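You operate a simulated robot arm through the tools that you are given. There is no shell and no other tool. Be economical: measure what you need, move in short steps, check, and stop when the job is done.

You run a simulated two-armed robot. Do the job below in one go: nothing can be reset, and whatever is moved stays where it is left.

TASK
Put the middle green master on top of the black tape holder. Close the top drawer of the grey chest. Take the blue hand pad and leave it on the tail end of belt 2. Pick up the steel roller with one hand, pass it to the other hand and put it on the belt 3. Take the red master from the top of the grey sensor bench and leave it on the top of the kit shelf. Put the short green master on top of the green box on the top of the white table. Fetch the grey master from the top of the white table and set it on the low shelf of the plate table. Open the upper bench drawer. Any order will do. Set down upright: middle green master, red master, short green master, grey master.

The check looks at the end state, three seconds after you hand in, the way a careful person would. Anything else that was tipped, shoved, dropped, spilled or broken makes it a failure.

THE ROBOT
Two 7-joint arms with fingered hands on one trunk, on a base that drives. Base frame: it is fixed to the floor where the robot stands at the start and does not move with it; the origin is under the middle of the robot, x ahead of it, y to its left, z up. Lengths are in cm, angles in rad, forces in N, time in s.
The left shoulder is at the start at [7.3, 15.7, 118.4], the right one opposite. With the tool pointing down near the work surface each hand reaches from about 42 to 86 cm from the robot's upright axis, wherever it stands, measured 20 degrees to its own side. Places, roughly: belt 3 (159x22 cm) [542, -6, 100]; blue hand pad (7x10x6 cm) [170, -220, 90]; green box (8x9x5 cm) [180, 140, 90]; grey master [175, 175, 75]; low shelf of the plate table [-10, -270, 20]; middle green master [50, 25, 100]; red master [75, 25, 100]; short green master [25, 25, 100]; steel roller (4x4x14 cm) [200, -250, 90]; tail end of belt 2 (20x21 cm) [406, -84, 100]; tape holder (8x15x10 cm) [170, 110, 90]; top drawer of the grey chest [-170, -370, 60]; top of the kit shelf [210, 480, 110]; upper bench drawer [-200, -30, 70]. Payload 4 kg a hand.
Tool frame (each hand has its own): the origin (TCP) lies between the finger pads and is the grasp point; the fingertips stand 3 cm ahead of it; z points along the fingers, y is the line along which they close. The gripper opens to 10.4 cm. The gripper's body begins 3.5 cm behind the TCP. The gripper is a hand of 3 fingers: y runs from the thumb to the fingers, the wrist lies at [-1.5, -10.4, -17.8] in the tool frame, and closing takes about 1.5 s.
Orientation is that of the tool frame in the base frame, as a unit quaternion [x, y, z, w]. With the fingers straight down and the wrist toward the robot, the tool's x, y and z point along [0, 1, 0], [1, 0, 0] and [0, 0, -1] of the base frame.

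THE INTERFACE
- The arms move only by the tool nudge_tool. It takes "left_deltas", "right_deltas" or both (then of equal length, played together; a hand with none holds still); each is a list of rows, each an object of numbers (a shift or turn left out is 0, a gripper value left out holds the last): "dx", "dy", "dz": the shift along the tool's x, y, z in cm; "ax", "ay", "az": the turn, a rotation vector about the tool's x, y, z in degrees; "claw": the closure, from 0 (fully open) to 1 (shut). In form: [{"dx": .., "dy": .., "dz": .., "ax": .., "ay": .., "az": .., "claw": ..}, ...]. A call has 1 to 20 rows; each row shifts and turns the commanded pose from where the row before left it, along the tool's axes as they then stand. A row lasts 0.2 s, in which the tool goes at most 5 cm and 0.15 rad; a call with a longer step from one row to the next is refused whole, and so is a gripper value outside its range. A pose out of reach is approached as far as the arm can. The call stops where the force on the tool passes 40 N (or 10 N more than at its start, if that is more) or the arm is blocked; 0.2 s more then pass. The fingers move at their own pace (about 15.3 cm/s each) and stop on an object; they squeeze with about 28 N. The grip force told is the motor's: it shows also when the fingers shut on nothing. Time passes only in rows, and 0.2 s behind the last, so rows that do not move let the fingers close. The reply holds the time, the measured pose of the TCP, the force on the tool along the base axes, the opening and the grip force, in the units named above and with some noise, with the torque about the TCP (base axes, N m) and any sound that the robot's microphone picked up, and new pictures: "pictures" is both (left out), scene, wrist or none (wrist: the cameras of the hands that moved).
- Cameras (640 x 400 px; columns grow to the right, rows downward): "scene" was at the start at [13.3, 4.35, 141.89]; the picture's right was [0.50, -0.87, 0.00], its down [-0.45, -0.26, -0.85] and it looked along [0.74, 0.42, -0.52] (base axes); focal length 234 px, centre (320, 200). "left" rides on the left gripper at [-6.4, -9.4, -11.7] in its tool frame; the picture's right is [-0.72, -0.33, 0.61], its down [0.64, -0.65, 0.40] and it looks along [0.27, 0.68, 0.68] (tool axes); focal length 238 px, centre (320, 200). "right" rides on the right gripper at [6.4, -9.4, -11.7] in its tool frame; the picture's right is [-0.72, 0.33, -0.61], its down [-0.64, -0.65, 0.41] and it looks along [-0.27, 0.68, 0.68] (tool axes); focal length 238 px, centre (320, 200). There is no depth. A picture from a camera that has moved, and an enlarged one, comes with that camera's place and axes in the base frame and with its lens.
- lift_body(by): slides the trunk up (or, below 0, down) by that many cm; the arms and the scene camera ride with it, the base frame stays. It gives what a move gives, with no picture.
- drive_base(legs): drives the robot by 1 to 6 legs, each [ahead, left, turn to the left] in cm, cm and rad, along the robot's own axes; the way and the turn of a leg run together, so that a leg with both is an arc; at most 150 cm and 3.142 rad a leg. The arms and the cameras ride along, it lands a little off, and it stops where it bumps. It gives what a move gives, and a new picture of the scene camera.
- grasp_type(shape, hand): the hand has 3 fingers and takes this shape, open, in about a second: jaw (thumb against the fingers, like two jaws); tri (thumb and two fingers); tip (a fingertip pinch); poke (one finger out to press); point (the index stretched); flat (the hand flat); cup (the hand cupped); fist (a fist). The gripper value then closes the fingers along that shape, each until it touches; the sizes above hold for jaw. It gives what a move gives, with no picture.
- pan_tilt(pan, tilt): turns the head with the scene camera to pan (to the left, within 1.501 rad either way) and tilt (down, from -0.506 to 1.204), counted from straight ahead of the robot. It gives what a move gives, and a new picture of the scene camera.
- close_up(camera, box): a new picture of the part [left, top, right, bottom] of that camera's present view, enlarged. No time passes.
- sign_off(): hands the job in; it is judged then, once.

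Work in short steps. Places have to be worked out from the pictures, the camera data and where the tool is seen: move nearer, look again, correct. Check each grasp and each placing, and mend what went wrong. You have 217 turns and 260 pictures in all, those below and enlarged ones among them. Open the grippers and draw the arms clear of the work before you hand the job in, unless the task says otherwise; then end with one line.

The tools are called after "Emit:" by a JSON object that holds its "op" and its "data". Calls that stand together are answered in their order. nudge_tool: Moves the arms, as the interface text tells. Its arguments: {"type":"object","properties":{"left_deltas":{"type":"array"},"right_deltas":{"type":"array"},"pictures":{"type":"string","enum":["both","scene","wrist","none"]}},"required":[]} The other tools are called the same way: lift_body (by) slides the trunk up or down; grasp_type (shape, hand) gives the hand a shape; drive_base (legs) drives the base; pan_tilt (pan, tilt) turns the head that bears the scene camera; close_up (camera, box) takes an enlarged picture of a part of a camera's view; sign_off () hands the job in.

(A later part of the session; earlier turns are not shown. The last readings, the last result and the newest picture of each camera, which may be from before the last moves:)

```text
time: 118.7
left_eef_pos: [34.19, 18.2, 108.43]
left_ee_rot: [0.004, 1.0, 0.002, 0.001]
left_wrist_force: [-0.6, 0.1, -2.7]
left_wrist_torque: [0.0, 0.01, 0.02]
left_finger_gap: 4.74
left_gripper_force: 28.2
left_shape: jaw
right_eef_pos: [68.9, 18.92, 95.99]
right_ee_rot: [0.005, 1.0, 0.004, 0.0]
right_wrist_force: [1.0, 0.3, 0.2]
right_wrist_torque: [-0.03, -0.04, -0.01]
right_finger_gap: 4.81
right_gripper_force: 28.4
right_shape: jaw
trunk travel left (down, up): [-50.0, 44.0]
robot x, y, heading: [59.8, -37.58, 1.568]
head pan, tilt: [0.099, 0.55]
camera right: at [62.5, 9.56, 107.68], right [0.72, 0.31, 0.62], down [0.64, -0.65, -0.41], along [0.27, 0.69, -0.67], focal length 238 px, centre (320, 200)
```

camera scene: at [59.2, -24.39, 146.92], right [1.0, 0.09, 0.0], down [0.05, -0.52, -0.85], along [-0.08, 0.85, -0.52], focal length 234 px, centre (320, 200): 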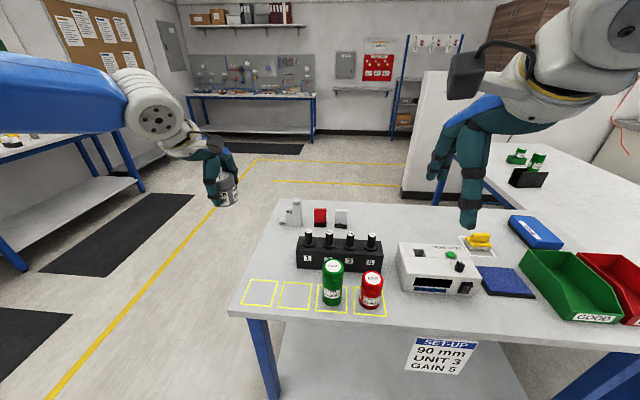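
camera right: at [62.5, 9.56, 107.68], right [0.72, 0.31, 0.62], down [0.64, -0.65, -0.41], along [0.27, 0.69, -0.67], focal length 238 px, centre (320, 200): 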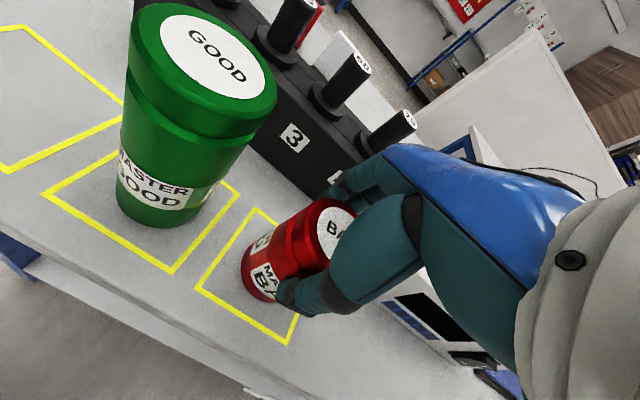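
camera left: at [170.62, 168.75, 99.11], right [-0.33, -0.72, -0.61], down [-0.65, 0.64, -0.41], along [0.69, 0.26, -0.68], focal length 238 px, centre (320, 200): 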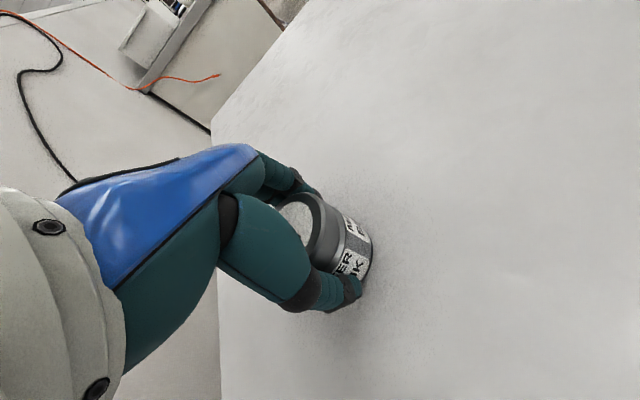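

Firm grip now (4.8 cm, no side force). I lift it, raise the trunk, and drive out around the bench and up the aisle toward the kit shelf.

Emit:
{"op": "nudge_tool", "data": {"right_deltas": [{"dz": -2}, {"dz": -4}, {"dz": -4}, {"dz": -4}, {"dz": -4}, {}], "pictures": "none"}}

Emit:
{"op": "lift_body", "data": {"by": 15}}

Emit:
{"op": "drive_base", "data": {"legs": [[-18, 0, 0], [0, 85, 0], [150, 0, 0], [150, 0, 0], [70, 0, 0]]}}

```text
time: 120.1
left_eef_pos: [34.25, 18.36, 108.28]
left_ee_rot: [0.003, 1.0, 0.001, 0.002]
left_wrist_force: [0.0, 0.5, -2.5]
left_wrist_torque: [-0.05, 0.0, 0.0]
left_finger_gap: 4.75
left_gripper_force: 27.9
left_shape: jaw
right_eef_pos: [69.06, 18.95, 114.01]
right_ee_rot: [0.005, 1.0, 0.004, 0.0]
right_wrist_force: [-1.0, -0.3, -3.6]
right_wrist_torque: [-0.01, 0.01, -0.02]
right_finger_gap: 4.79
right_gripper_force: 28.4
right_shape: jaw
trunk travel left (down, up): [-50.0, 44.0]
robot x, y, heading: [60.05, -37.88, 1.563]
head pan, tilt: [0.099, 0.55]
```

```text
time: 121.8
left_eef_pos: [34.29, 18.28, 123.36]
left_ee_rot: [0.003, 1.0, 0.001, 0.002]
left_wrist_force: [0.9, -0.2, -1.7]
left_wrist_torque: [0.01, 0.0, -0.02]
left_finger_gap: 4.72
left_gripper_force: 28.0
left_shape: jaw
right_eef_pos: [69.02, 18.81, 129.08]
right_ee_rot: [0.004, 1.0, 0.004, 0.001]
right_wrist_force: [-0.1, -0.7, -3.0]
right_wrist_torque: [0.01, -0.01, -0.02]
right_finger_gap: 4.85
right_gripper_force: 28.0
right_shape: jaw
trunk travel left (down, up): [-65.0, 29.0]
robot x, y, heading: [59.24, -37.91, 1.559]
head pan, tilt: [0.099, 0.55]
```

```text
time: 144.9
left_eef_pos: [-52.98, 367.96, 123.47]
left_ee_rot: [-0.009, 1.0, 0.002, 0.002]
left_wrist_force: [0.1, 0.2, -2.7]
left_wrist_torque: [0.01, 0.0, 0.0]
left_finger_gap: 4.76
left_gripper_force: 28.0
left_shape: jaw
right_eef_pos: [-18.16, 369.52, 129.18]
right_ee_rot: [-0.007, 1.0, 0.005, 0.0]
right_wrist_force: [-0.7, 0.3, -3.3]
right_wrist_torque: [-0.01, -0.04, 0.01]
right_finger_gap: 4.78
right_gripper_force: 27.9
right_shape: jaw
trunk travel left (down, up): [-65.0, 29.0]
robot x, y, heading: [-25.93, 312.66, 1.587]
head pan, tilt: [0.099, 0.55]
camera scene: at [-27.06, 326.73, 146.84], right [0.99, 0.12, 0.0], down [0.06, -0.52, -0.85], along [-0.1, 0.85, -0.52], focal length 234 px, centre (320, 200)
```

scene: 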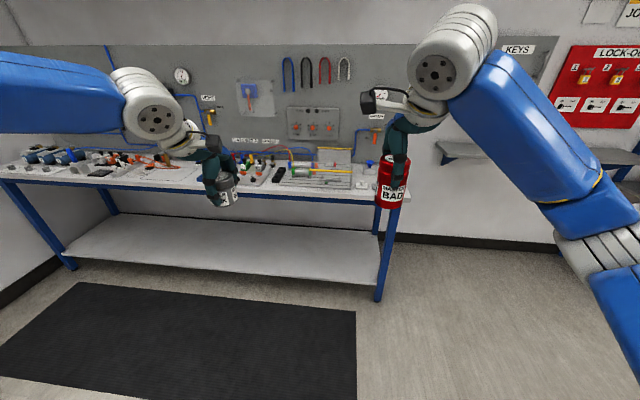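

I'm at the aisle end. I look to the right toward the kit shelf.

Emit:
{"op": "pan_tilt", "data": {"pan": -0.9, "tilt": 0.3}}

```text
time: 146.1
left_eef_pos: [-52.91, 367.93, 123.46]
left_ee_rot: [-0.008, 1.0, 0.003, 0.002]
left_wrist_force: [0.2, 0.3, -1.7]
left_wrist_torque: [0.0, -0.01, -0.02]
left_finger_gap: 4.72
left_gripper_force: 27.8
left_shape: jaw
right_eef_pos: [-18.25, 369.33, 129.17]
right_ee_rot: [-0.008, 1.0, 0.005, 0.0]
right_wrist_force: [-0.1, -0.9, -2.1]
right_wrist_torque: [0.02, 0.01, -0.02]
right_finger_gap: 4.78
right_gripper_force: 27.7
right_shape: jaw
trunk travel left (down, up): [-65.0, 29.0]
robot x, y, heading: [-25.67, 313.35, 1.589]
head pan, tilt: [-0.901, 0.3]
camera scene: at [-18.79, 323.93, 149.13], right [0.64, -0.77, 0.0], down [-0.23, -0.19, -0.95], along [0.74, 0.61, -0.3], focal length 234 px, centre (320, 200)
```

scene: 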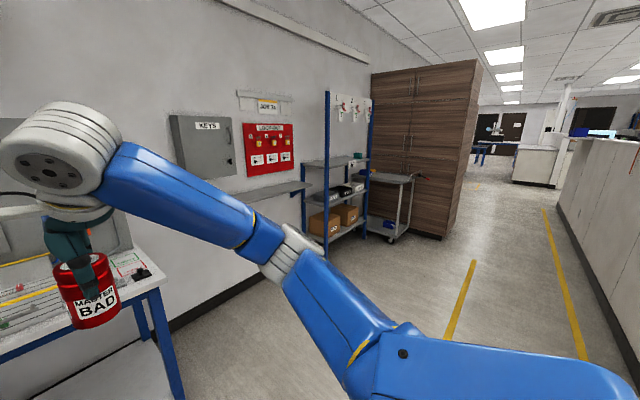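

The kit shelf is the blue rack, with its left front upright near (176, 474). I strafe right to stand in front of it and look.

Emit:
{"op": "drive_base", "data": {"legs": [[0, -150, -0.01], [0, -85, -0.01]]}}

Emit:
{"op": "pan_tilt", "data": {"pan": 0.0, "tilt": 0.35}}

```text
time: 157.7
left_eef_pos: [184.14, 372.68, 123.35]
left_ee_rot: [0.004, 1.0, 0.002, 0.004]
left_wrist_force: [0.2, -0.2, -3.2]
left_wrist_torque: [0.03, -0.03, 0.04]
left_finger_gap: 4.72
left_gripper_force: 27.8
left_shape: jaw
right_eef_pos: [218.81, 373.09, 129.27]
right_ee_rot: [0.004, 1.0, 0.005, 0.0]
right_wrist_force: [-0.2, -0.4, -2.0]
right_wrist_torque: [0.02, -0.03, 0.02]
right_finger_gap: 4.78
right_gripper_force: 27.5
right_shape: jaw
trunk travel left (down, up): [-65.0, 29.0]
robot x, y, heading: [209.87, 316.59, 1.566]
head pan, tilt: [-0.901, 0.3]
camera scene: at [217.09, 327.7, 149.15], right [0.61, -0.79, 0.0], down [-0.23, -0.18, -0.96], along [0.75, 0.59, -0.3], focal length 234 px, centre (320, 200)
```

scene: 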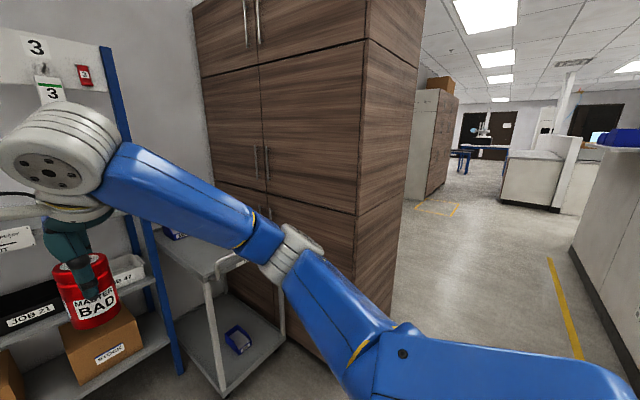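

```text
time: 158.9
left_eef_pos: [184.46, 372.31, 123.58]
left_ee_rot: [0.005, 1.0, 0.002, 0.001]
left_wrist_force: [-0.1, 0.2, -2.4]
left_wrist_torque: [-0.02, 0.0, 0.02]
left_finger_gap: 4.77
left_gripper_force: 27.6
left_shape: jaw
right_eef_pos: [219.19, 372.86, 129.4]
right_ee_rot: [0.004, 1.0, 0.006, 0.0]
right_wrist_force: [-0.3, -0.3, -3.7]
right_wrist_torque: [0.01, -0.01, 0.02]
right_finger_gap: 4.77
right_gripper_force: 27.8
right_shape: jaw
trunk travel left (down, up): [-65.0, 29.0]
robot x, y, heading: [210.01, 316.72, 1.568]
head pan, tilt: [0.0, 0.351]
camera scene: at [210.18, 331.27, 148.65], right [1.0, -0.01, 0.0], down [0.0, -0.35, -0.94], along [0.01, 0.94, -0.35], focal length 234 px, centre (320, 200)
```

scene: 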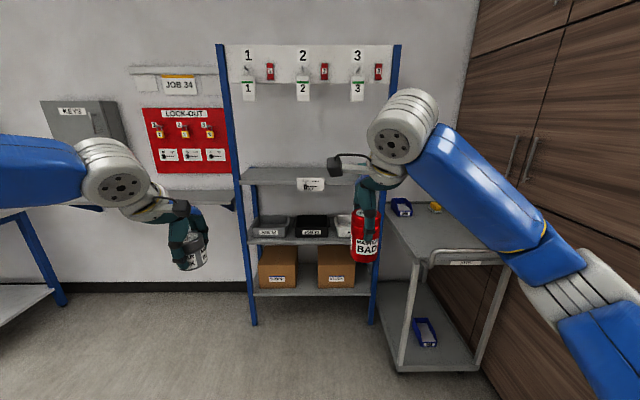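

The top shelf is at z≈109.5, with its front edge at y≈465 and x from 162 to 250. I pull the left hand back 12 cm and drive up 95 cm.

Emit:
{"op": "nudge_tool", "data": {"left_deltas": [{"dy": -4}, {"dy": -4}, {"dy": -4}, {}], "pictures": "none"}}

Emit:
{"op": "drive_base", "data": {"legs": [[92, 0, 0]]}}

```text
time: 159.9
left_eef_pos: [184.44, 360.04, 123.41]
left_ee_rot: [0.003, 1.0, 0.003, 0.002]
left_wrist_force: [-0.6, 0.0, -3.3]
left_wrist_torque: [0.02, -0.02, 0.03]
left_finger_gap: 4.75
left_gripper_force: 27.9
left_shape: jaw
right_eef_pos: [219.21, 372.93, 129.28]
right_ee_rot: [0.005, 1.0, 0.005, 0.0]
right_wrist_force: [0.4, -0.2, -2.8]
right_wrist_torque: [-0.01, 0.01, 0.01]
right_finger_gap: 4.77
right_gripper_force: 28.4
right_shape: jaw
trunk travel left (down, up): [-65.0, 29.0]
robot x, y, heading: [210.33, 316.52, 1.564]
head pan, tilt: [0.0, 0.351]
```

```text
time: 164.7
left_eef_pos: [185.09, 450.7, 123.44]
left_ee_rot: [0.005, 1.0, 0.004, 0.002]
left_wrist_force: [-0.1, -0.2, -2.9]
left_wrist_torque: [-0.03, -0.05, -0.03]
left_finger_gap: 4.74
left_gripper_force: 27.7
left_shape: jaw
right_eef_pos: [219.92, 463.54, 129.41]
right_ee_rot: [0.006, 1.0, 0.007, 0.0]
right_wrist_force: [-0.3, -0.2, -3.5]
right_wrist_torque: [-0.01, 0.02, 0.02]
right_finger_gap: 4.81
right_gripper_force: 27.8
right_shape: jaw
trunk travel left (down, up): [-65.0, 29.0]
robot x, y, heading: [210.66, 407.48, 1.563]
head pan, tilt: [0.0, 0.351]
camera scene: at [210.91, 421.83, 148.67], right [1.0, -0.01, 0.0], down [0.0, -0.35, -0.94], along [0.01, 0.94, -0.35], focal length 234 px, centre (320, 200)
```

scene: 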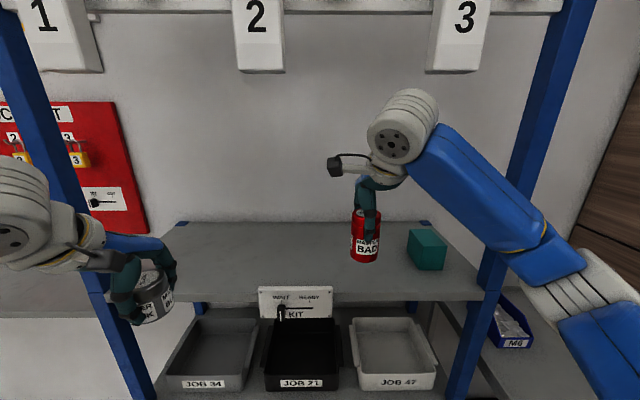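

The shelf is empty apart from a teal box on the right at x≈240. I drive 12 cm further and put the red master around (208, 476).

Emit:
{"op": "drive_base", "data": {"legs": [[11, 0, 0.005]]}}

Emit:
{"op": "nudge_tool", "data": {"right_deltas": [{"dx": 4}, {"dx": 4}, {"dx": 3, "dy": 1.5}, {"dz": 4}, {"dz": 4}, {}, {}], "pictures": "both"}}

```text
time: 165.9
left_eef_pos: [185.16, 461.27, 123.63]
left_ee_rot: [0.001, 1.0, 0.004, 0.002]
left_wrist_force: [0.8, 0.8, -2.2]
left_wrist_torque: [-0.02, 0.0, -0.01]
left_finger_gap: 4.73
left_gripper_force: 28.3
left_shape: jaw
right_eef_pos: [219.86, 474.26, 129.42]
right_ee_rot: [0.002, 1.0, 0.008, -0.001]
right_wrist_force: [0.3, 0.0, -3.1]
right_wrist_torque: [0.04, 0.06, -0.04]
right_finger_gap: 4.77
right_gripper_force: 27.8
right_shape: jaw
trunk travel left (down, up): [-65.0, 29.0]
robot x, y, heading: [210.67, 418.3, 1.572]
head pan, tilt: [0.0, 0.351]
camera scene: at [210.99, 432.5, 148.7], right [1.0, 0.0, 0.0], down [0.0, -0.34, -0.94], along [0.0, 0.94, -0.34], focal length 234 px, centre (320, 200)
```

scene: 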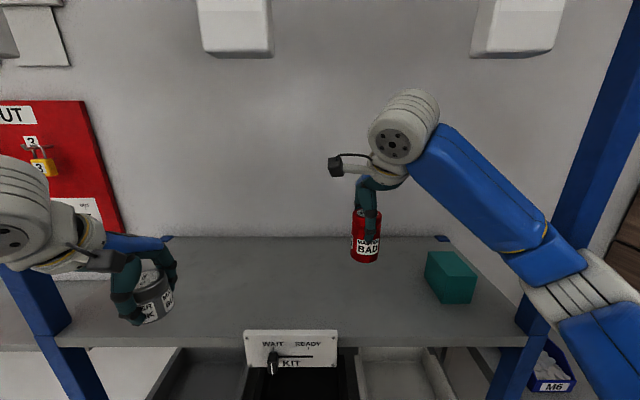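

```text
time: 167.5
left_eef_pos: [184.73, 461.42, 123.45]
left_ee_rot: [0.001, 1.0, 0.004, 0.004]
left_wrist_force: [-0.2, -0.2, -3.8]
left_wrist_torque: [-0.01, -0.01, -0.02]
left_finger_gap: 4.73
left_gripper_force: 28.4
left_shape: jaw
right_eef_pos: [208.26, 476.02, 121.54]
right_ee_rot: [0.002, 1.0, 0.007, 0.001]
right_wrist_force: [-0.7, -0.2, -3.7]
right_wrist_torque: [0.03, 0.0, 0.01]
right_finger_gap: 4.77
right_gripper_force: 28.0
right_shape: jaw
trunk travel left (down, up): [-65.0, 29.0]
robot x, y, heading: [210.74, 418.16, 1.566]
head pan, tilt: [0.0, 0.351]
camera scene: at [210.41, 432.87, 148.64], right [1.0, 0.0, 0.0], down [0.0, -0.35, -0.94], along [0.0, 0.94, -0.35], focal length 234 px, centre (320, 200)
camera right: at [201.87, 466.41, 133.1], right [0.72, 0.32, 0.62], down [0.64, -0.65, -0.41], along [0.27, 0.69, -0.67], focal length 238 px, centre (320, 200)
```

scene: 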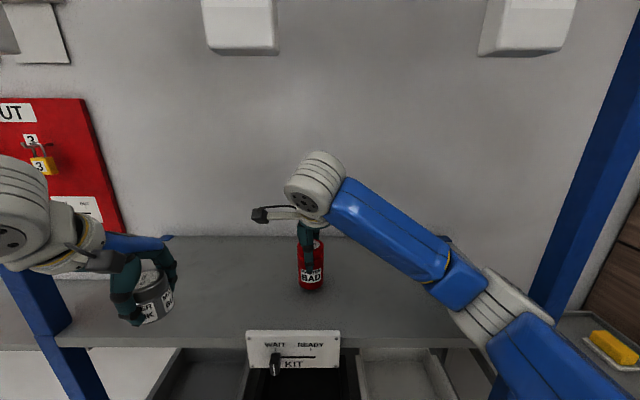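
right: 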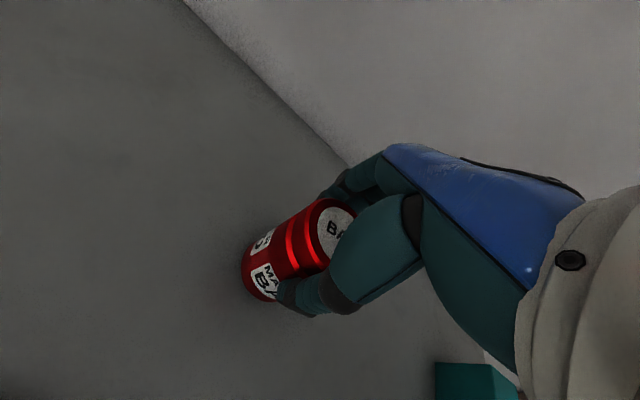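

Positioned well. I lower gently until contact.

Emit:
{"op": "nudge_tool", "data": {"right_deltas": [{"dz": 1.2}, {"dz": 1}, {"dz": 0.6}, {"dz": 0.5}, {"dz": 0.4}, {"dz": 0.4}, {"dz": 0.4}, {}], "pictures": "none"}}

```text
time: 168.3
left_eef_pos: [184.99, 461.03, 123.68]
left_ee_rot: [0.001, 1.0, 0.006, 0.001]
left_wrist_force: [1.2, 1.0, -3.1]
left_wrist_torque: [0.0, 0.0, -0.03]
left_finger_gap: 4.74
left_gripper_force: 27.8
left_shape: jaw
right_eef_pos: [208.64, 475.89, 119.83]
right_ee_rot: [0.003, 1.0, 0.02, -0.006]
right_wrist_force: [3.0, -6.0, 24.0]
right_wrist_torque: [-0.48, -0.1, -0.07]
right_finger_gap: 4.84
right_gripper_force: 27.8
right_shape: jaw
trunk travel left (down, up): [-65.0, 29.0]
robot x, y, heading: [210.57, 418.48, 1.566]
head pan, tilt: [0.0, 0.351]
stopped in row 4 (right hand): the force on the tool passed its limit at 44 N (the readings are from after the stop); the commanded pose is now the measured one
```

Contact at z≈119.9. I ease up with a small tilt correction, then release and check.

Emit:
{"op": "nudge_tool", "data": {"right_deltas": [{"dz": -0.3}, {}, {"claw": 0.6}, {}, {"claw": 0.3}, {"claw": 0}, {}, {}, {}], "pictures": "both"}}

```text
time: 170.3
left_eef_pos: [184.99, 461.25, 123.55]
left_ee_rot: [0.0, 1.0, 0.004, 0.002]
left_wrist_force: [-0.6, -0.7, -3.1]
left_wrist_torque: [-0.01, -0.03, 0.0]
left_finger_gap: 4.76
left_gripper_force: 28.1
left_shape: jaw
right_eef_pos: [208.74, 476.21, 119.66]
right_ee_rot: [0.004, 1.0, 0.015, -0.004]
right_wrist_force: [0.2, 0.3, 0.5]
right_wrist_torque: [0.01, -0.01, -0.04]
right_finger_gap: 10.38
right_gripper_force: 0.0
right_shape: jaw
trunk travel left (down, up): [-65.0, 29.0]
robot x, y, heading: [210.88, 418.7, 1.569]
head pan, tilt: [0.0, 0.351]
camera scene: at [210.82, 432.88, 148.65], right [1.0, 0.0, 0.0], down [0.0, -0.35, -0.94], along [0.0, 0.94, -0.35], focal length 234 px, centre (320, 200)
camera right: at [202.41, 466.49, 131.13], right [0.73, 0.3, 0.62], down [0.63, -0.64, -0.43], along [0.27, 0.7, -0.66], focal length 238 px, centre (320, 200)
```

scene: 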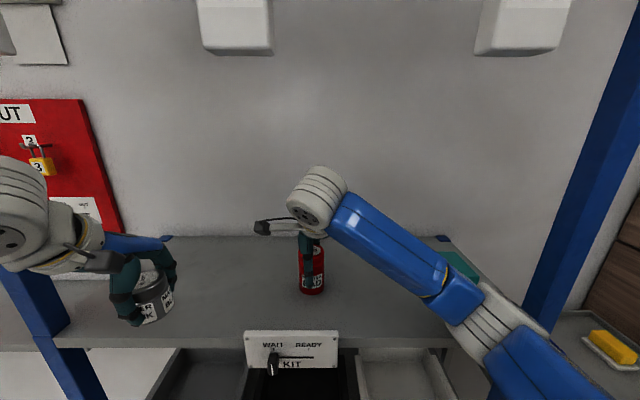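
right: 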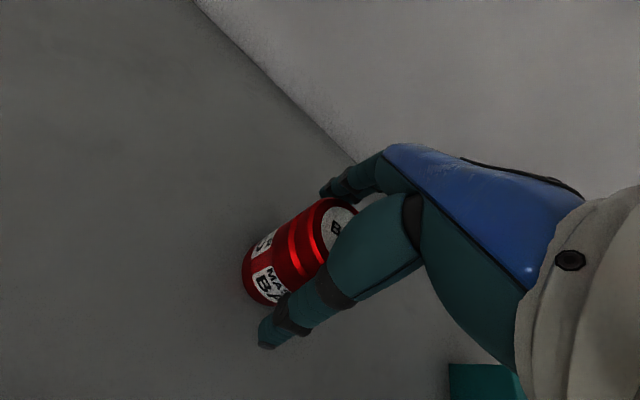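

Standing. I raise the right hand (correcting the tilt once clear) and back the robot away.

Emit:
{"op": "nudge_tool", "data": {"right_deltas": [{"dz": -3}, {"dz": -4}, {"dz": -4}, {"dz": -4}, {}, {"dx": -4, "ax": 1.7}, {"dx": -4}, {}], "pictures": "none"}}

Emit:
{"op": "drive_base", "data": {"legs": [[-100, 0, 0]]}}

```text
time: 172.1
left_eef_pos: [185.1, 461.23, 123.68]
left_ee_rot: [0.001, 1.0, 0.005, 0.001]
left_wrist_force: [0.4, -0.1, -3.4]
left_wrist_torque: [-0.04, 0.01, 0.04]
left_finger_gap: 4.76
left_gripper_force: 28.3
left_shape: jaw
right_eef_pos: [217.1, 475.54, 134.71]
right_ee_rot: [0.003, 1.0, 0.001, -0.004]
right_wrist_force: [0.8, -0.2, -0.4]
right_wrist_torque: [0.01, -0.03, 0.03]
right_finger_gap: 10.36
right_gripper_force: 0.1
right_shape: jaw
trunk travel left (down, up): [-65.0, 29.0]
robot x, y, heading: [210.65, 418.54, 1.566]
head pan, tilt: [0.0, 0.351]
```

```text
time: 177.2
left_eef_pos: [184.94, 363.28, 123.6]
left_ee_rot: [0.0, 1.0, 0.004, 0.002]
left_wrist_force: [-0.6, 0.0, -2.5]
left_wrist_torque: [-0.02, -0.02, -0.01]
left_finger_gap: 4.75
left_gripper_force: 28.1
left_shape: jaw
right_eef_pos: [216.8, 377.81, 134.68]
right_ee_rot: [0.002, 1.0, 0.0, -0.003]
right_wrist_force: [-0.2, 0.2, -0.4]
right_wrist_torque: [0.02, -0.02, 0.0]
right_finger_gap: 10.37
right_gripper_force: 0.1
right_shape: jaw
trunk travel left (down, up): [-65.0, 29.0]
robot x, y, heading: [211.16, 320.65, 1.57]
head pan, tilt: [0.0, 0.351]
camera scene: at [210.88, 334.97, 148.64], right [1.0, 0.0, 0.0], down [0.0, -0.35, -0.94], along [0.0, 0.94, -0.35], focal length 234 px, centre (320, 200)
```

scene: 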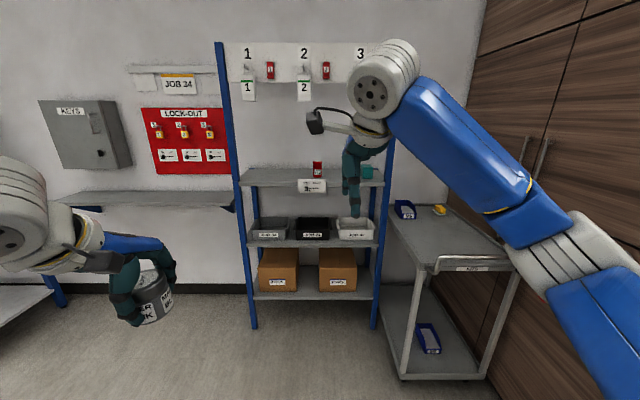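

The red master is standing on the shelf. I drive back down the aisle and turn to face the bench drawer at (−200, −30).

Emit:
{"op": "drive_base", "data": {"legs": [[0, 150, 0], [0, 95, 0], [-150, 0, 0], [-150, 0, 0], [-30, 0, 0], [0, 0, 1.571]]}}

```text
time: 209.0
left_eef_pos: [-84.3, -39.42, 123.65]
left_ee_rot: [0.708, -0.706, -0.005, 0.003]
left_wrist_force: [1.2, -0.3, -2.3]
left_wrist_torque: [-0.03, -0.04, -0.01]
left_finger_gap: 4.72
left_gripper_force: 27.5
left_shape: jaw
right_eef_pos: [-98.86, -7.69, 134.74]
right_ee_rot: [-0.706, 0.708, -0.002, -0.003]
right_wrist_force: [0.4, -0.6, 0.3]
right_wrist_torque: [0.01, 0.04, 0.01]
right_finger_gap: 10.39
right_gripper_force: 0.1
right_shape: jaw
trunk travel left (down, up): [-65.0, 29.0]
robot x, y, heading: [-41.8, -13.94, -3.14]
head pan, tilt: [0.0, 0.351]
camera scene: at [-56.33, -14.07, 148.66], right [0.0, 1.0, 0.0], down [0.35, 0.0, -0.94], along [-0.94, 0.0, -0.35], focal length 234 px, centre (320, 200)
```

scene: 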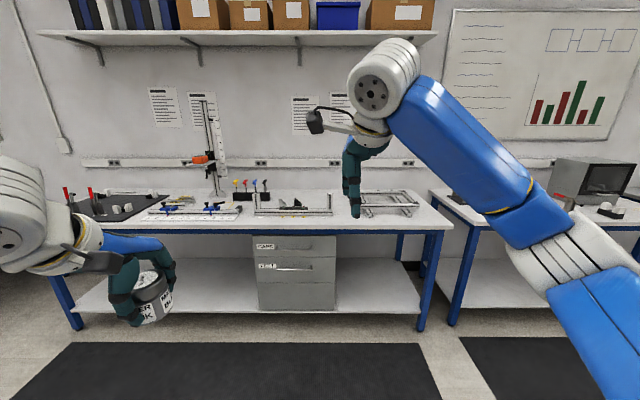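

A drawer unit sits under the bench. I zoom on it.

Emit:
{"op": "close_up", "data": {"camera": "scene", "box": [240, 220, 350, 320]}}

```text
4.00 times, centred on (295, 270) of scene
camera zoom: at [-56.33, -14.07, 148.66], right [0.0, 1.0, 0.0], down [0.35, 0.0, -0.94], along [-0.94, 0.0, -0.35], focal length 934 px, centre (420, -80)
```

zoom: 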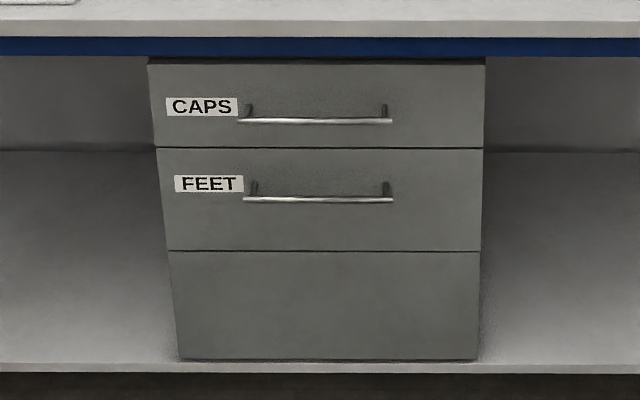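

The upper drawer ("CAPS") has a bar handle near (−181, −17, 69). I turn the right hand to point forward so its fingers close vertically on the bar.

Emit:
{"op": "nudge_tool", "data": {"right_deltas": [{"ax": -8.2}, {"ax": -8.2}, {"ax": -8.2}, {"ax": -8.2}, {"ax": -8.2}, {"ax": -8.2}, {"ax": -8.2}, {"ax": -8.2}, {"ax": -8.2}, {"ax": -8.2}, {"ax": -8}, {}], "pictures": "scene"}}

```text
time: 211.6
left_eef_pos: [-84.17, -39.45, 123.74]
left_ee_rot: [0.708, -0.706, -0.005, 0.004]
left_wrist_force: [0.0, -0.7, -2.6]
left_wrist_torque: [0.02, 0.0, -0.01]
left_finger_gap: 4.69
left_gripper_force: 28.3
left_shape: jaw
right_eef_pos: [-98.65, -7.8, 134.81]
right_ee_rot: [0.496, -0.501, -0.5, 0.503]
right_wrist_force: [0.5, 0.4, 0.1]
right_wrist_torque: [0.0, 0.0, 0.0]
right_finger_gap: 10.36
right_gripper_force: 0.0
right_shape: jaw
trunk travel left (down, up): [-65.0, 29.0]
robot x, y, heading: [-42.03, -13.36, -3.136]
head pan, tilt: [0.0, 0.351]
camera scene: at [-56.27, -14.12, 148.66], right [0.0, 1.0, 0.0], down [0.35, 0.0, -0.94], along [-0.94, 0.0, -0.35], focal length 234 px, centre (320, 200)
```

scene: 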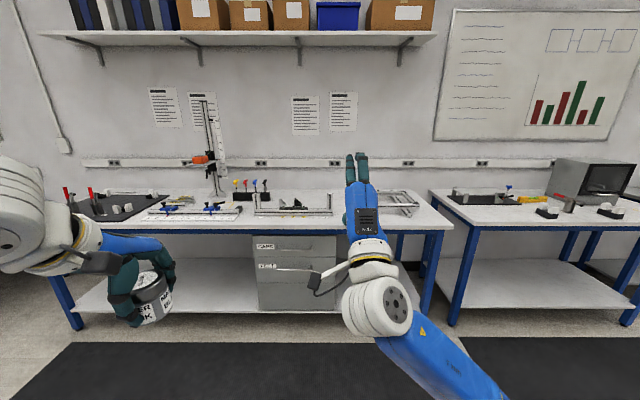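

That pose works. I lower the trunk 55 cm, strafe to line up with the handle (y≈−30) and approach partway.

Emit:
{"op": "lift_body", "data": {"by": -55}}

Emit:
{"op": "drive_base", "data": {"legs": [[0, 22, 0], [52, 0, 0]]}}

```text
refused: -55 is not a number from -40 to 40
```

```text
time: 215.9
left_eef_pos: [-135.77, -61.64, 123.86]
left_ee_rot: [0.71, -0.704, -0.006, 0.004]
left_wrist_force: [-0.7, 0.1, -2.7]
left_wrist_torque: [0.04, 0.02, -0.01]
left_finger_gap: 4.72
left_gripper_force: 28.2
left_shape: jaw
right_eef_pos: [-150.33, -29.99, 134.97]
right_ee_rot: [0.497, -0.5, -0.498, 0.504]
right_wrist_force: [0.2, 0.0, -0.6]
right_wrist_torque: [0.01, -0.01, -0.01]
right_finger_gap: 10.36
right_gripper_force: 0.0
right_shape: jaw
trunk travel left (down, up): [-65.0, 29.0]
robot x, y, heading: [-93.93, -35.49, -3.129]
head pan, tilt: [0.0, 0.351]
camera scene: at [-107.92, -36.03, 148.69], right [-0.01, 1.0, 0.0], down [0.34, 0.0, -0.94], along [-0.94, -0.01, -0.34], focal length 234 px, centre (320, 200)
```

scene: 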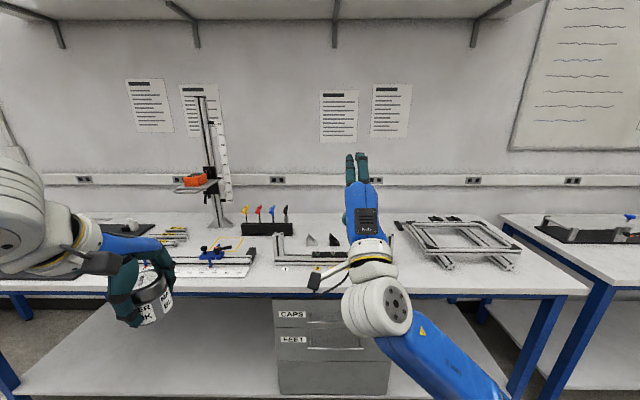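

Emit:
{"op": "lift_body", "data": {"by": -40}}

Emit:
{"op": "lift_body", "data": {"by": -18}}

Emit:
{"op": "nudge_tool", "data": {"right_deltas": [{}], "pictures": "both"}}

```text
time: 219.7
left_eef_pos: [-135.71, -61.81, 83.7]
left_ee_rot: [0.71, -0.704, -0.006, 0.003]
left_wrist_force: [0.5, -0.4, -2.8]
left_wrist_torque: [0.0, 0.01, -0.02]
left_finger_gap: 4.72
left_gripper_force: 28.4
left_shape: jaw
right_eef_pos: [-150.46, -30.06, 94.94]
right_ee_rot: [0.497, -0.5, -0.499, 0.504]
right_wrist_force: [0.2, -0.4, 0.0]
right_wrist_torque: [-0.02, -0.02, 0.02]
right_finger_gap: 10.39
right_gripper_force: 0.0
right_shape: jaw
trunk travel left (down, up): [-25.0, 69.0]
robot x, y, heading: [-93.96, -35.59, -3.135]
head pan, tilt: [0.0, 0.351]
```

```text
time: 221.7
left_eef_pos: [-135.71, -61.65, 65.82]
left_ee_rot: [0.711, -0.703, -0.006, 0.004]
left_wrist_force: [-0.2, -0.6, -3.7]
left_wrist_torque: [-0.02, 0.01, 0.01]
left_finger_gap: 4.69
left_gripper_force: 27.9
left_shape: jaw
right_eef_pos: [-150.39, -29.95, 76.93]
right_ee_rot: [0.498, -0.5, -0.498, 0.504]
right_wrist_force: [0.1, -0.5, -0.2]
right_wrist_torque: [-0.02, 0.04, -0.04]
right_finger_gap: 10.37
right_gripper_force: 0.1
right_shape: jaw
trunk travel left (down, up): [-7.0, 87.0]
robot x, y, heading: [-93.65, -35.48, -3.133]
head pan, tilt: [0.0, 0.351]
```

```text
time: 222.1
left_eef_pos: [-135.68, -61.77, 65.82]
left_ee_rot: [0.71, -0.704, -0.006, 0.003]
left_wrist_force: [-0.3, 0.4, -2.4]
left_wrist_torque: [-0.02, -0.01, 0.02]
left_finger_gap: 4.72
left_gripper_force: 28.0
left_shape: jaw
right_eef_pos: [-150.39, -29.82, 76.82]
right_ee_rot: [0.498, -0.5, -0.498, 0.504]
right_wrist_force: [0.0, 0.1, -0.4]
right_wrist_torque: [-0.03, -0.01, 0.03]
right_finger_gap: 10.36
right_gripper_force: 0.0
right_shape: jaw
trunk travel left (down, up): [-7.0, 87.0]
robot x, y, heading: [-94.03, -35.72, -3.133]
head pan, tilt: [0.0, 0.351]
camera scene: at [-108.0, -36.09, 90.67], right [-0.01, 1.0, 0.0], down [0.35, 0.0, -0.94], along [-0.94, -0.01, -0.35], focal length 234 px, centre (320, 200)
camera right: at [-138.69, -36.39, 67.49], right [0.61, 0.72, 0.32], down [-0.41, 0.63, -0.66], along [-0.68, 0.27, 0.68], focal length 238 px, centre (320, 200)
```

scene: 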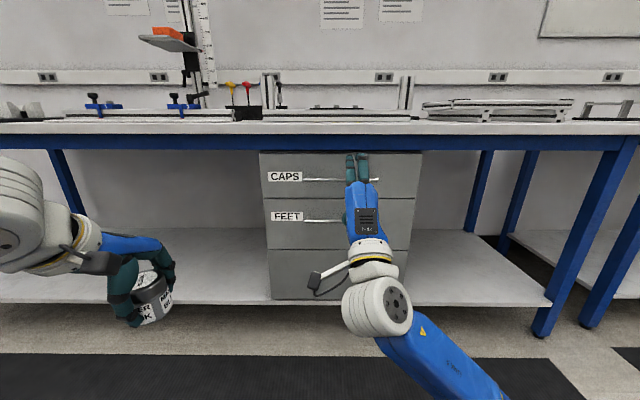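
right: 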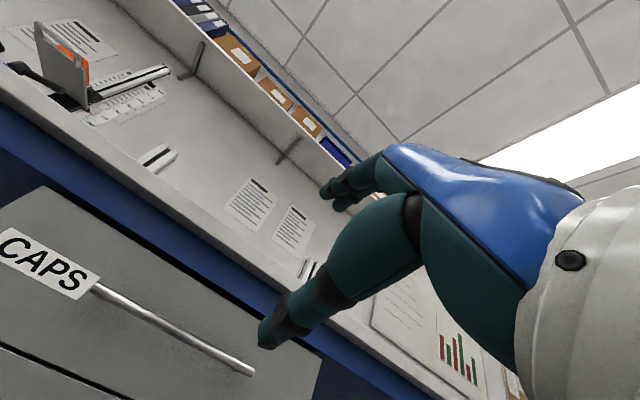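

The bar is at x≈−178.1, z≈71.2, y from −41 to −19. I lower the hand 5.6 cm, drive 20 cm ahead and check.

Emit:
{"op": "nudge_tool", "data": {"right_deltas": [{"dy": -3}, {"dy": -2.6}, {}], "pictures": "none"}}

Emit:
{"op": "drive_base", "data": {"legs": [[18, 0, 0]]}}

Emit:
{"op": "nudge_tool", "data": {"right_deltas": [{}], "pictures": "wrist"}}

```text
time: 222.9
left_eef_pos: [-135.71, -61.69, 65.75]
left_ee_rot: [0.711, -0.704, -0.005, 0.003]
left_wrist_force: [-0.1, -0.5, -3.4]
left_wrist_torque: [0.01, 0.03, -0.01]
left_finger_gap: 4.69
left_gripper_force: 28.3
left_shape: jaw
right_eef_pos: [-150.31, -30.13, 71.33]
right_ee_rot: [0.497, -0.5, -0.498, 0.505]
right_wrist_force: [0.6, -0.7, -0.5]
right_wrist_torque: [0.01, -0.02, -0.03]
right_finger_gap: 10.35
right_gripper_force: 0.1
right_shape: jaw
trunk travel left (down, up): [-7.0, 87.0]
robot x, y, heading: [-93.74, -35.39, -3.132]
head pan, tilt: [0.0, 0.351]
```

```text
time: 224.4
left_eef_pos: [-153.65, -61.82, 65.8]
left_ee_rot: [0.71, -0.704, -0.005, 0.003]
left_wrist_force: [-0.1, -0.3, -2.9]
left_wrist_torque: [0.0, 0.01, 0.02]
left_finger_gap: 4.71
left_gripper_force: 27.9
left_shape: jaw
right_eef_pos: [-168.33, -30.24, 71.28]
right_ee_rot: [0.498, -0.5, -0.498, 0.503]
right_wrist_force: [0.2, 0.4, 0.1]
right_wrist_torque: [0.0, 0.04, 0.02]
right_finger_gap: 10.38
right_gripper_force: 0.1
right_shape: jaw
trunk travel left (down, up): [-7.0, 87.0]
robot x, y, heading: [-111.63, -35.63, -3.133]
head pan, tilt: [0.0, 0.351]
camera scene: at [-125.98, -36.25, 90.66], right [-0.01, 1.0, 0.0], down [0.35, 0.0, -0.94], along [-0.94, -0.01, -0.35], focal length 234 px, centre (320, 200)
```

scene: 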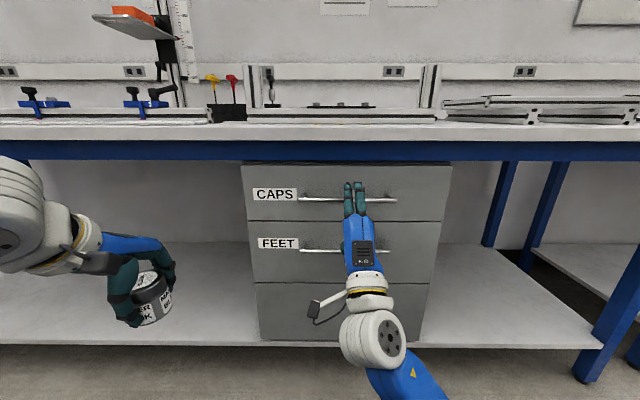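

```text
time: 224.8
left_eef_pos: [-153.66, -61.7, 65.72]
left_ee_rot: [0.71, -0.704, -0.007, 0.004]
left_wrist_force: [0.3, 0.3, -2.2]
left_wrist_torque: [-0.02, 0.0, 0.0]
left_finger_gap: 4.69
left_gripper_force: 28.0
left_shape: jaw
right_eef_pos: [-168.24, -30.23, 71.37]
right_ee_rot: [0.497, -0.5, -0.499, 0.504]
right_wrist_force: [-0.6, 0.3, -0.5]
right_wrist_torque: [-0.02, 0.01, 0.0]
right_finger_gap: 10.37
right_gripper_force: 0.0
right_shape: jaw
trunk travel left (down, up): [-7.0, 87.0]
robot x, y, heading: [-111.47, -35.54, -3.134]
head pan, tilt: [0.0, 0.351]
camera right: at [-156.49, -36.67, 61.96], right [0.61, 0.72, 0.32], down [-0.41, 0.63, -0.66], along [-0.68, 0.27, 0.69], focal length 238 px, centre (320, 200)
```

right: 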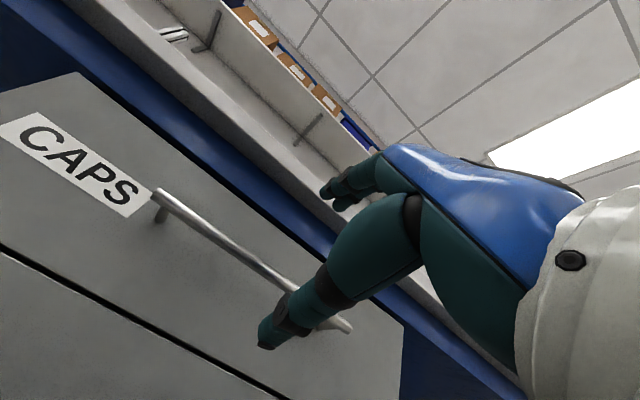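

The bar is confirmed at (−177.7, z 71.5). I move 8.5 cm forward and close on it.

Emit:
{"op": "nudge_tool", "data": {"right_deltas": [{"dz": 3}, {"dz": 3}, {"dz": 2.5}, {}, {"claw": 1}, {}, {}, {}, {}, {}, {}, {}, {}], "pictures": "wrist"}}

```text
time: 227.6
left_eef_pos: [-153.64, -61.85, 65.76]
left_ee_rot: [0.71, -0.704, -0.005, 0.003]
left_wrist_force: [0.1, -0.4, -2.5]
left_wrist_torque: [0.04, -0.02, 0.03]
left_finger_gap: 4.71
left_gripper_force: 28.0
left_shape: jaw
right_eef_pos: [-176.68, -30.3, 71.3]
right_ee_rot: [0.499, -0.499, -0.498, 0.504]
right_wrist_force: [-5.1, -0.2, -2.9]
right_wrist_torque: [-0.04, -0.04, 0.06]
right_finger_gap: 0.21
right_gripper_force: 28.4
right_shape: jaw
trunk travel left (down, up): [-7.0, 87.0]
robot x, y, heading: [-111.33, -35.76, -3.132]
head pan, tilt: [0.0, 0.351]
camera right: at [-165.0, -36.67, 61.83], right [0.61, 0.72, 0.32], down [-0.41, 0.63, -0.66], along [-0.68, 0.27, 0.68], focal length 238 px, centre (320, 200)
```

right: 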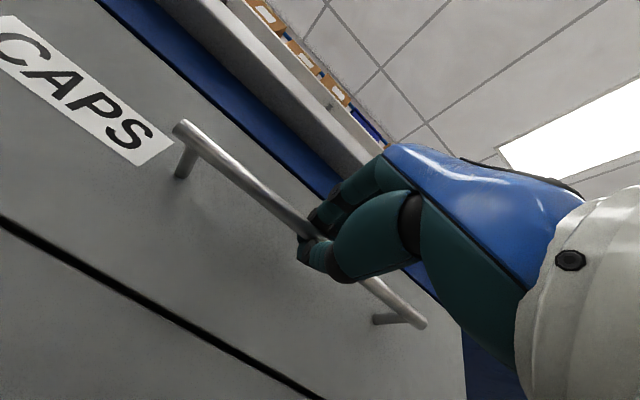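

The fingers wrap the bar. I pull by driving the base back gently 12 cm and check.

Emit:
{"op": "drive_base", "data": {"legs": [[-12, 0, 0]]}}

```text
time: 228.8
left_eef_pos: [-142.09, -61.78, 65.77]
left_ee_rot: [0.71, -0.704, -0.006, 0.003]
left_wrist_force: [-0.2, -1.0, -2.4]
left_wrist_torque: [0.03, 0.03, 0.02]
left_finger_gap: 4.72
left_gripper_force: 28.0
left_shape: jaw
right_eef_pos: [-165.06, -30.2, 71.22]
right_ee_rot: [0.498, -0.5, -0.498, 0.504]
right_wrist_force: [-0.4, -1.3, -6.9]
right_wrist_torque: [-0.02, -0.06, 0.02]
right_finger_gap: 0.26
right_gripper_force: 28.0
right_shape: jaw
trunk travel left (down, up): [-7.0, 87.0]
robot x, y, heading: [-100.22, -35.98, -3.138]
head pan, tilt: [0.0, 0.351]
camera scene: at [-114.37, -36.2, 90.65], right [-0.01, 1.0, 0.0], down [0.35, 0.01, -0.94], along [-0.94, -0.01, -0.35], focal length 234 px, centre (320, 200)
```

scene: 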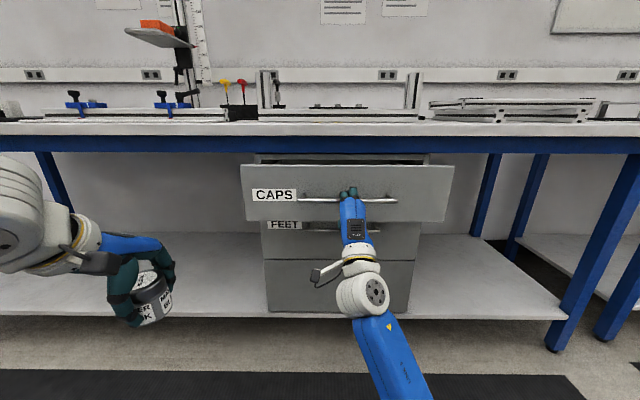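

The drawer is opening. I pull further.

Emit:
{"op": "drive_base", "data": {"legs": [[-15, 0, 0]]}}

```text
time: 230.2
left_eef_pos: [-126.9, -61.54, 65.8]
left_ee_rot: [0.71, -0.705, -0.006, 0.004]
left_wrist_force: [-0.5, 0.1, -2.9]
left_wrist_torque: [0.01, 0.01, -0.02]
left_finger_gap: 4.68
left_gripper_force: 28.1
left_shape: jaw
right_eef_pos: [-149.97, -29.96, 71.38]
right_ee_rot: [0.498, -0.5, -0.498, 0.505]
right_wrist_force: [1.0, -2.6, -7.5]
right_wrist_torque: [-0.01, -0.04, 0.02]
right_finger_gap: 0.2
right_gripper_force: 28.1
right_shape: jaw
trunk travel left (down, up): [-7.0, 87.0]
robot x, y, heading: [-84.9, -35.44, -3.131]
head pan, tilt: [0.0, 0.351]
camera scene: at [-99.41, -36.06, 90.65], right [-0.01, 1.0, 0.0], down [0.35, 0.01, -0.94], along [-0.94, -0.01, -0.35], focal length 234 px, centre (320, 200)
```

scene: 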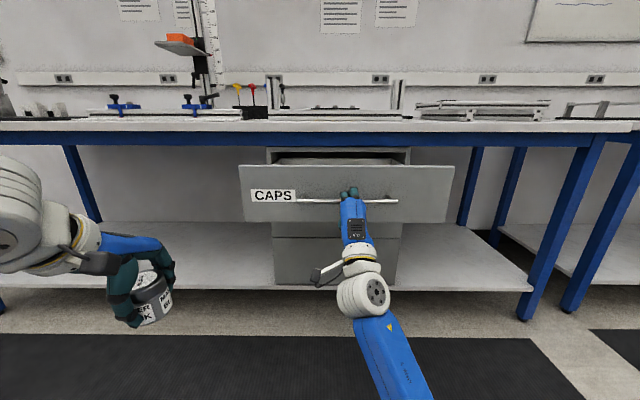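

Emit:
{"op": "drive_base", "data": {"legs": [[-6, 0, 0]]}}

Emit:
{"op": "nudge_tool", "data": {"right_deltas": [{"claw": 0}, {}, {}, {}, {}, {}, {}, {"dz": -4}, {"dz": -4}, {"dz": -4}, {}], "pictures": "scene"}}

```text
time: 231.2
left_eef_pos: [-120.85, -61.32, 65.89]
left_ee_rot: [0.71, -0.704, -0.007, 0.005]
left_wrist_force: [-0.3, -0.1, -4.2]
left_wrist_torque: [0.01, 0.0, 0.01]
left_finger_gap: 4.73
left_gripper_force: 27.8
left_shape: jaw
right_eef_pos: [-143.95, -29.74, 71.39]
right_ee_rot: [0.497, -0.5, -0.498, 0.505]
right_wrist_force: [-1.4, -1.2, -5.8]
right_wrist_torque: [-0.02, -0.01, 0.04]
right_finger_gap: 0.19
right_gripper_force: 27.7
right_shape: jaw
trunk travel left (down, up): [-7.0, 87.0]
robot x, y, heading: [-78.89, -35.19, -3.135]
head pan, tilt: [0.0, 0.351]
camera scene: at [-93.43, -35.98, 90.64], right [-0.01, 1.0, 0.0], down [0.35, 0.0, -0.94], along [-0.94, -0.01, -0.35], focal length 234 px, centre (320, 200)
```

scene: 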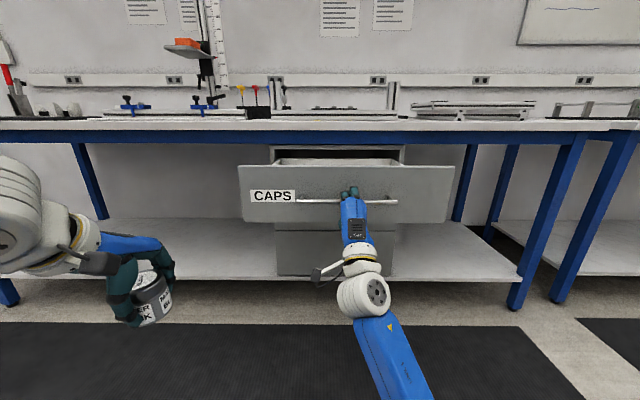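

```text
time: 233.6
left_eef_pos: [-121.15, -61.02, 66.13]
left_ee_rot: [0.711, -0.704, 0.0, 0.005]
left_wrist_force: [-0.5, -0.8, -2.6]
left_wrist_torque: [0.02, 0.0, 0.01]
left_finger_gap: 4.73
left_gripper_force: 28.1
left_shape: jaw
right_eef_pos: [-131.56, -29.77, 73.84]
right_ee_rot: [-0.49, 0.471, 0.528, -0.509]
right_wrist_force: [-0.3, -0.2, 0.4]
right_wrist_torque: [-0.01, -0.01, 0.0]
right_finger_gap: 10.4
right_gripper_force: 0.1
right_shape: jaw
trunk travel left (down, up): [-7.0, 87.0]
robot x, y, heading: [-78.94, -35.34, -3.134]
head pan, tilt: [0.0, 0.351]
camera scene: at [-93.84, -35.48, 90.79], right [-0.01, 1.0, 0.0], down [0.35, 0.0, -0.94], along [-0.94, -0.01, -0.35], focal length 234 px, centre (320, 200)
```

scene: 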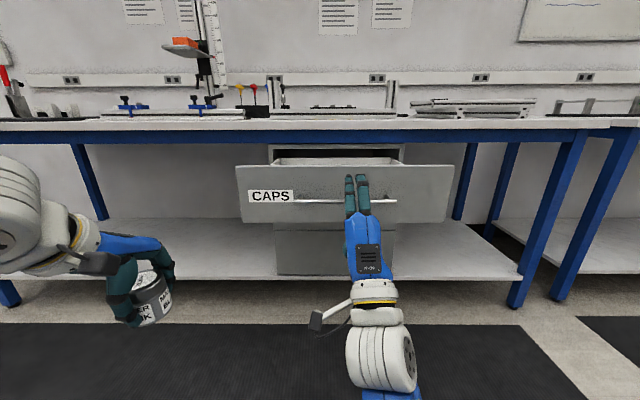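

The drawer stands about 33 cm open. I back away and turn to face −y toward the plate table and grey chest.

Emit:
{"op": "drive_base", "data": {"legs": [[-35, 0, 0], [0, 0, 1.571]]}}

Emit:
{"op": "lift_body", "data": {"by": 40}}

Emit:
{"op": "pan_tilt", "data": {"pan": -0.2, "tilt": 0.3}}

```text
time: 239.7
left_eef_pos: [-18.74, -77.76, 65.69]
left_ee_rot: [1.0, -0.006, 0.003, 0.005]
left_wrist_force: [-0.3, -0.1, -3.4]
left_wrist_torque: [-0.03, 0.02, -0.01]
left_finger_gap: 4.7
left_gripper_force: 27.7
left_shape: jaw
right_eef_pos: [-50.59, -87.96, 72.27]
right_ee_rot: [0.689, 0.006, -0.027, 0.724]
right_wrist_force: [0.1, -0.3, 0.5]
right_wrist_torque: [0.05, -0.02, -0.03]
right_finger_gap: 10.39
right_gripper_force: 0.0
right_shape: jaw
trunk travel left (down, up): [-7.0, 87.0]
robot x, y, heading: [-43.22, -34.7, -1.577]
head pan, tilt: [0.0, 0.351]
camera scene: at [-43.85, -50.49, 90.55], right [-1.0, 0.01, 0.0], down [0.01, 0.35, -0.94], along [-0.01, -0.94, -0.35], focal length 234 px, centre (320, 200)
```

scene: 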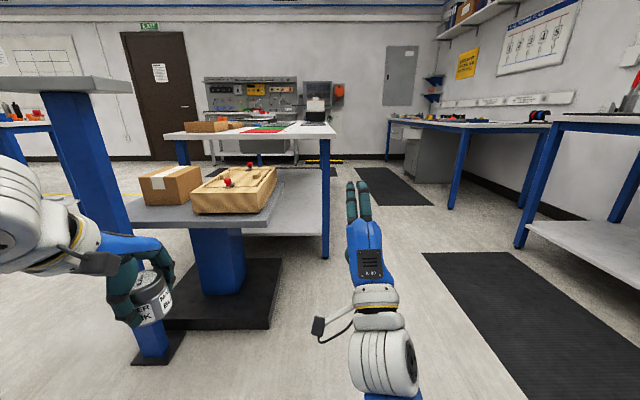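

```text
time: 243.5
left_eef_pos: [-18.42, -77.23, 106.04]
left_ee_rot: [1.0, -0.006, 0.0, 0.009]
left_wrist_force: [0.5, -0.2, -3.0]
left_wrist_torque: [0.01, 0.01, 0.0]
left_finger_gap: 4.7
left_gripper_force: 28.3
left_shape: jaw
right_eef_pos: [-50.22, -87.57, 112.73]
right_ee_rot: [0.686, 0.009, -0.028, 0.727]
right_wrist_force: [-0.5, -0.4, 0.4]
right_wrist_torque: [0.02, -0.01, 0.0]
right_finger_gap: 10.39
right_gripper_force: 0.0
right_shape: jaw
trunk travel left (down, up): [-47.0, 47.0]
robot x, y, heading: [-43.55, -35.04, -1.584]
head pan, tilt: [0.0, 0.351]
```

```text
time: 244.2
left_eef_pos: [-18.34, -77.31, 106.04]
left_ee_rot: [1.0, -0.006, 0.0, 0.009]
left_wrist_force: [-0.7, 1.2, -2.1]
left_wrist_torque: [0.0, -0.03, -0.01]
left_finger_gap: 4.71
left_gripper_force: 27.8
left_shape: jaw
right_eef_pos: [-50.22, -87.36, 112.75]
right_ee_rot: [0.686, 0.009, -0.028, 0.727]
right_wrist_force: [0.1, -0.4, 0.4]
right_wrist_torque: [-0.01, 0.01, -0.02]
right_finger_gap: 10.38
right_gripper_force: 0.1
right_shape: jaw
trunk travel left (down, up): [-47.0, 47.0]
robot x, y, heading: [-43.64, -35.5, -1.581]
head pan, tilt: [-0.201, 0.3]
camera scene: at [-45.15, -49.69, 131.14], right [-0.98, 0.21, 0.0], down [0.06, 0.29, -0.95], along [-0.2, -0.93, -0.3], focal length 234 px, centre (320, 200)
```

scene: 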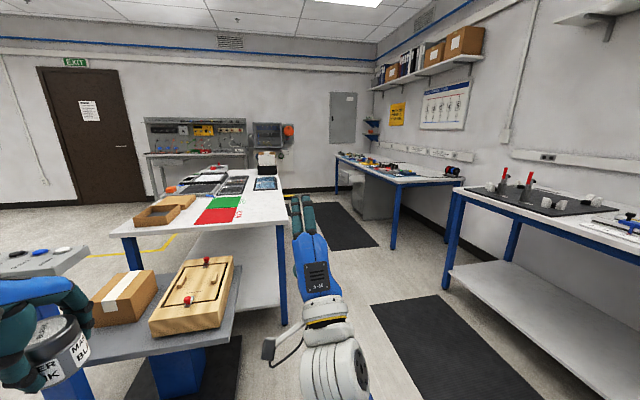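

The plate table is the white one behind the pedestal table. The grey chest appears under the far right bench, and I zoom on it.

Emit:
{"op": "close_up", "data": {"camera": "scene", "box": [310, 140, 450, 240]}}

Emit:
{"op": "close_up", "data": {"camera": "scene", "box": [90, 150, 330, 340]}}

```text
4.00 times, centred on (380, 190) of scene
camera zoom: at [-45.15, -49.69, 131.14], right [-0.98, 0.21, 0.0], down [0.06, 0.29, -0.95], along [-0.2, -0.93, -0.3], focal length 934 px, centre (80, 240)
```

zoom: 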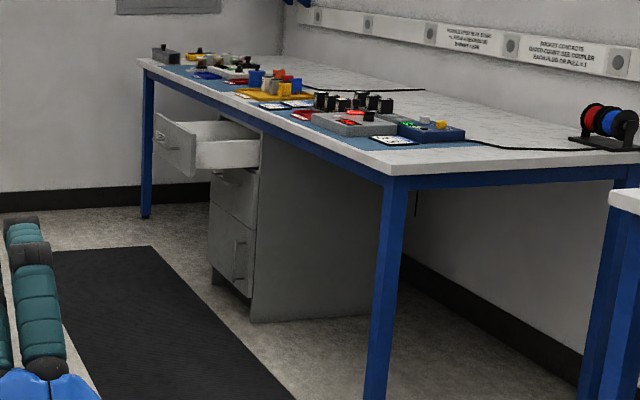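

```text
2.11 times, centred on (210, 245) of scene
camera zoom: at [-45.15, -49.69, 131.14], right [-0.98, 0.21, 0.0], down [0.06, 0.29, -0.95], along [-0.2, -0.93, -0.3], focal length 492 px, centre (552, 105)
```

zoom: 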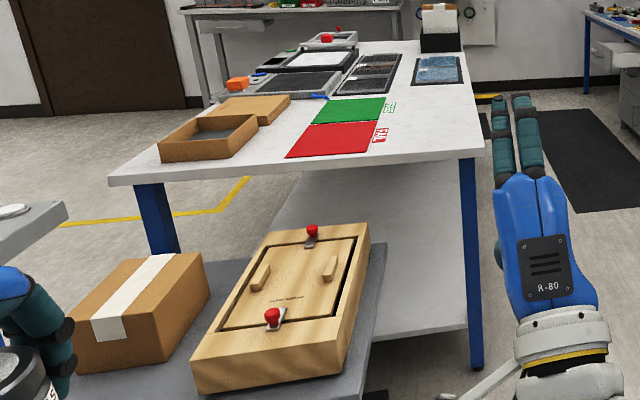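

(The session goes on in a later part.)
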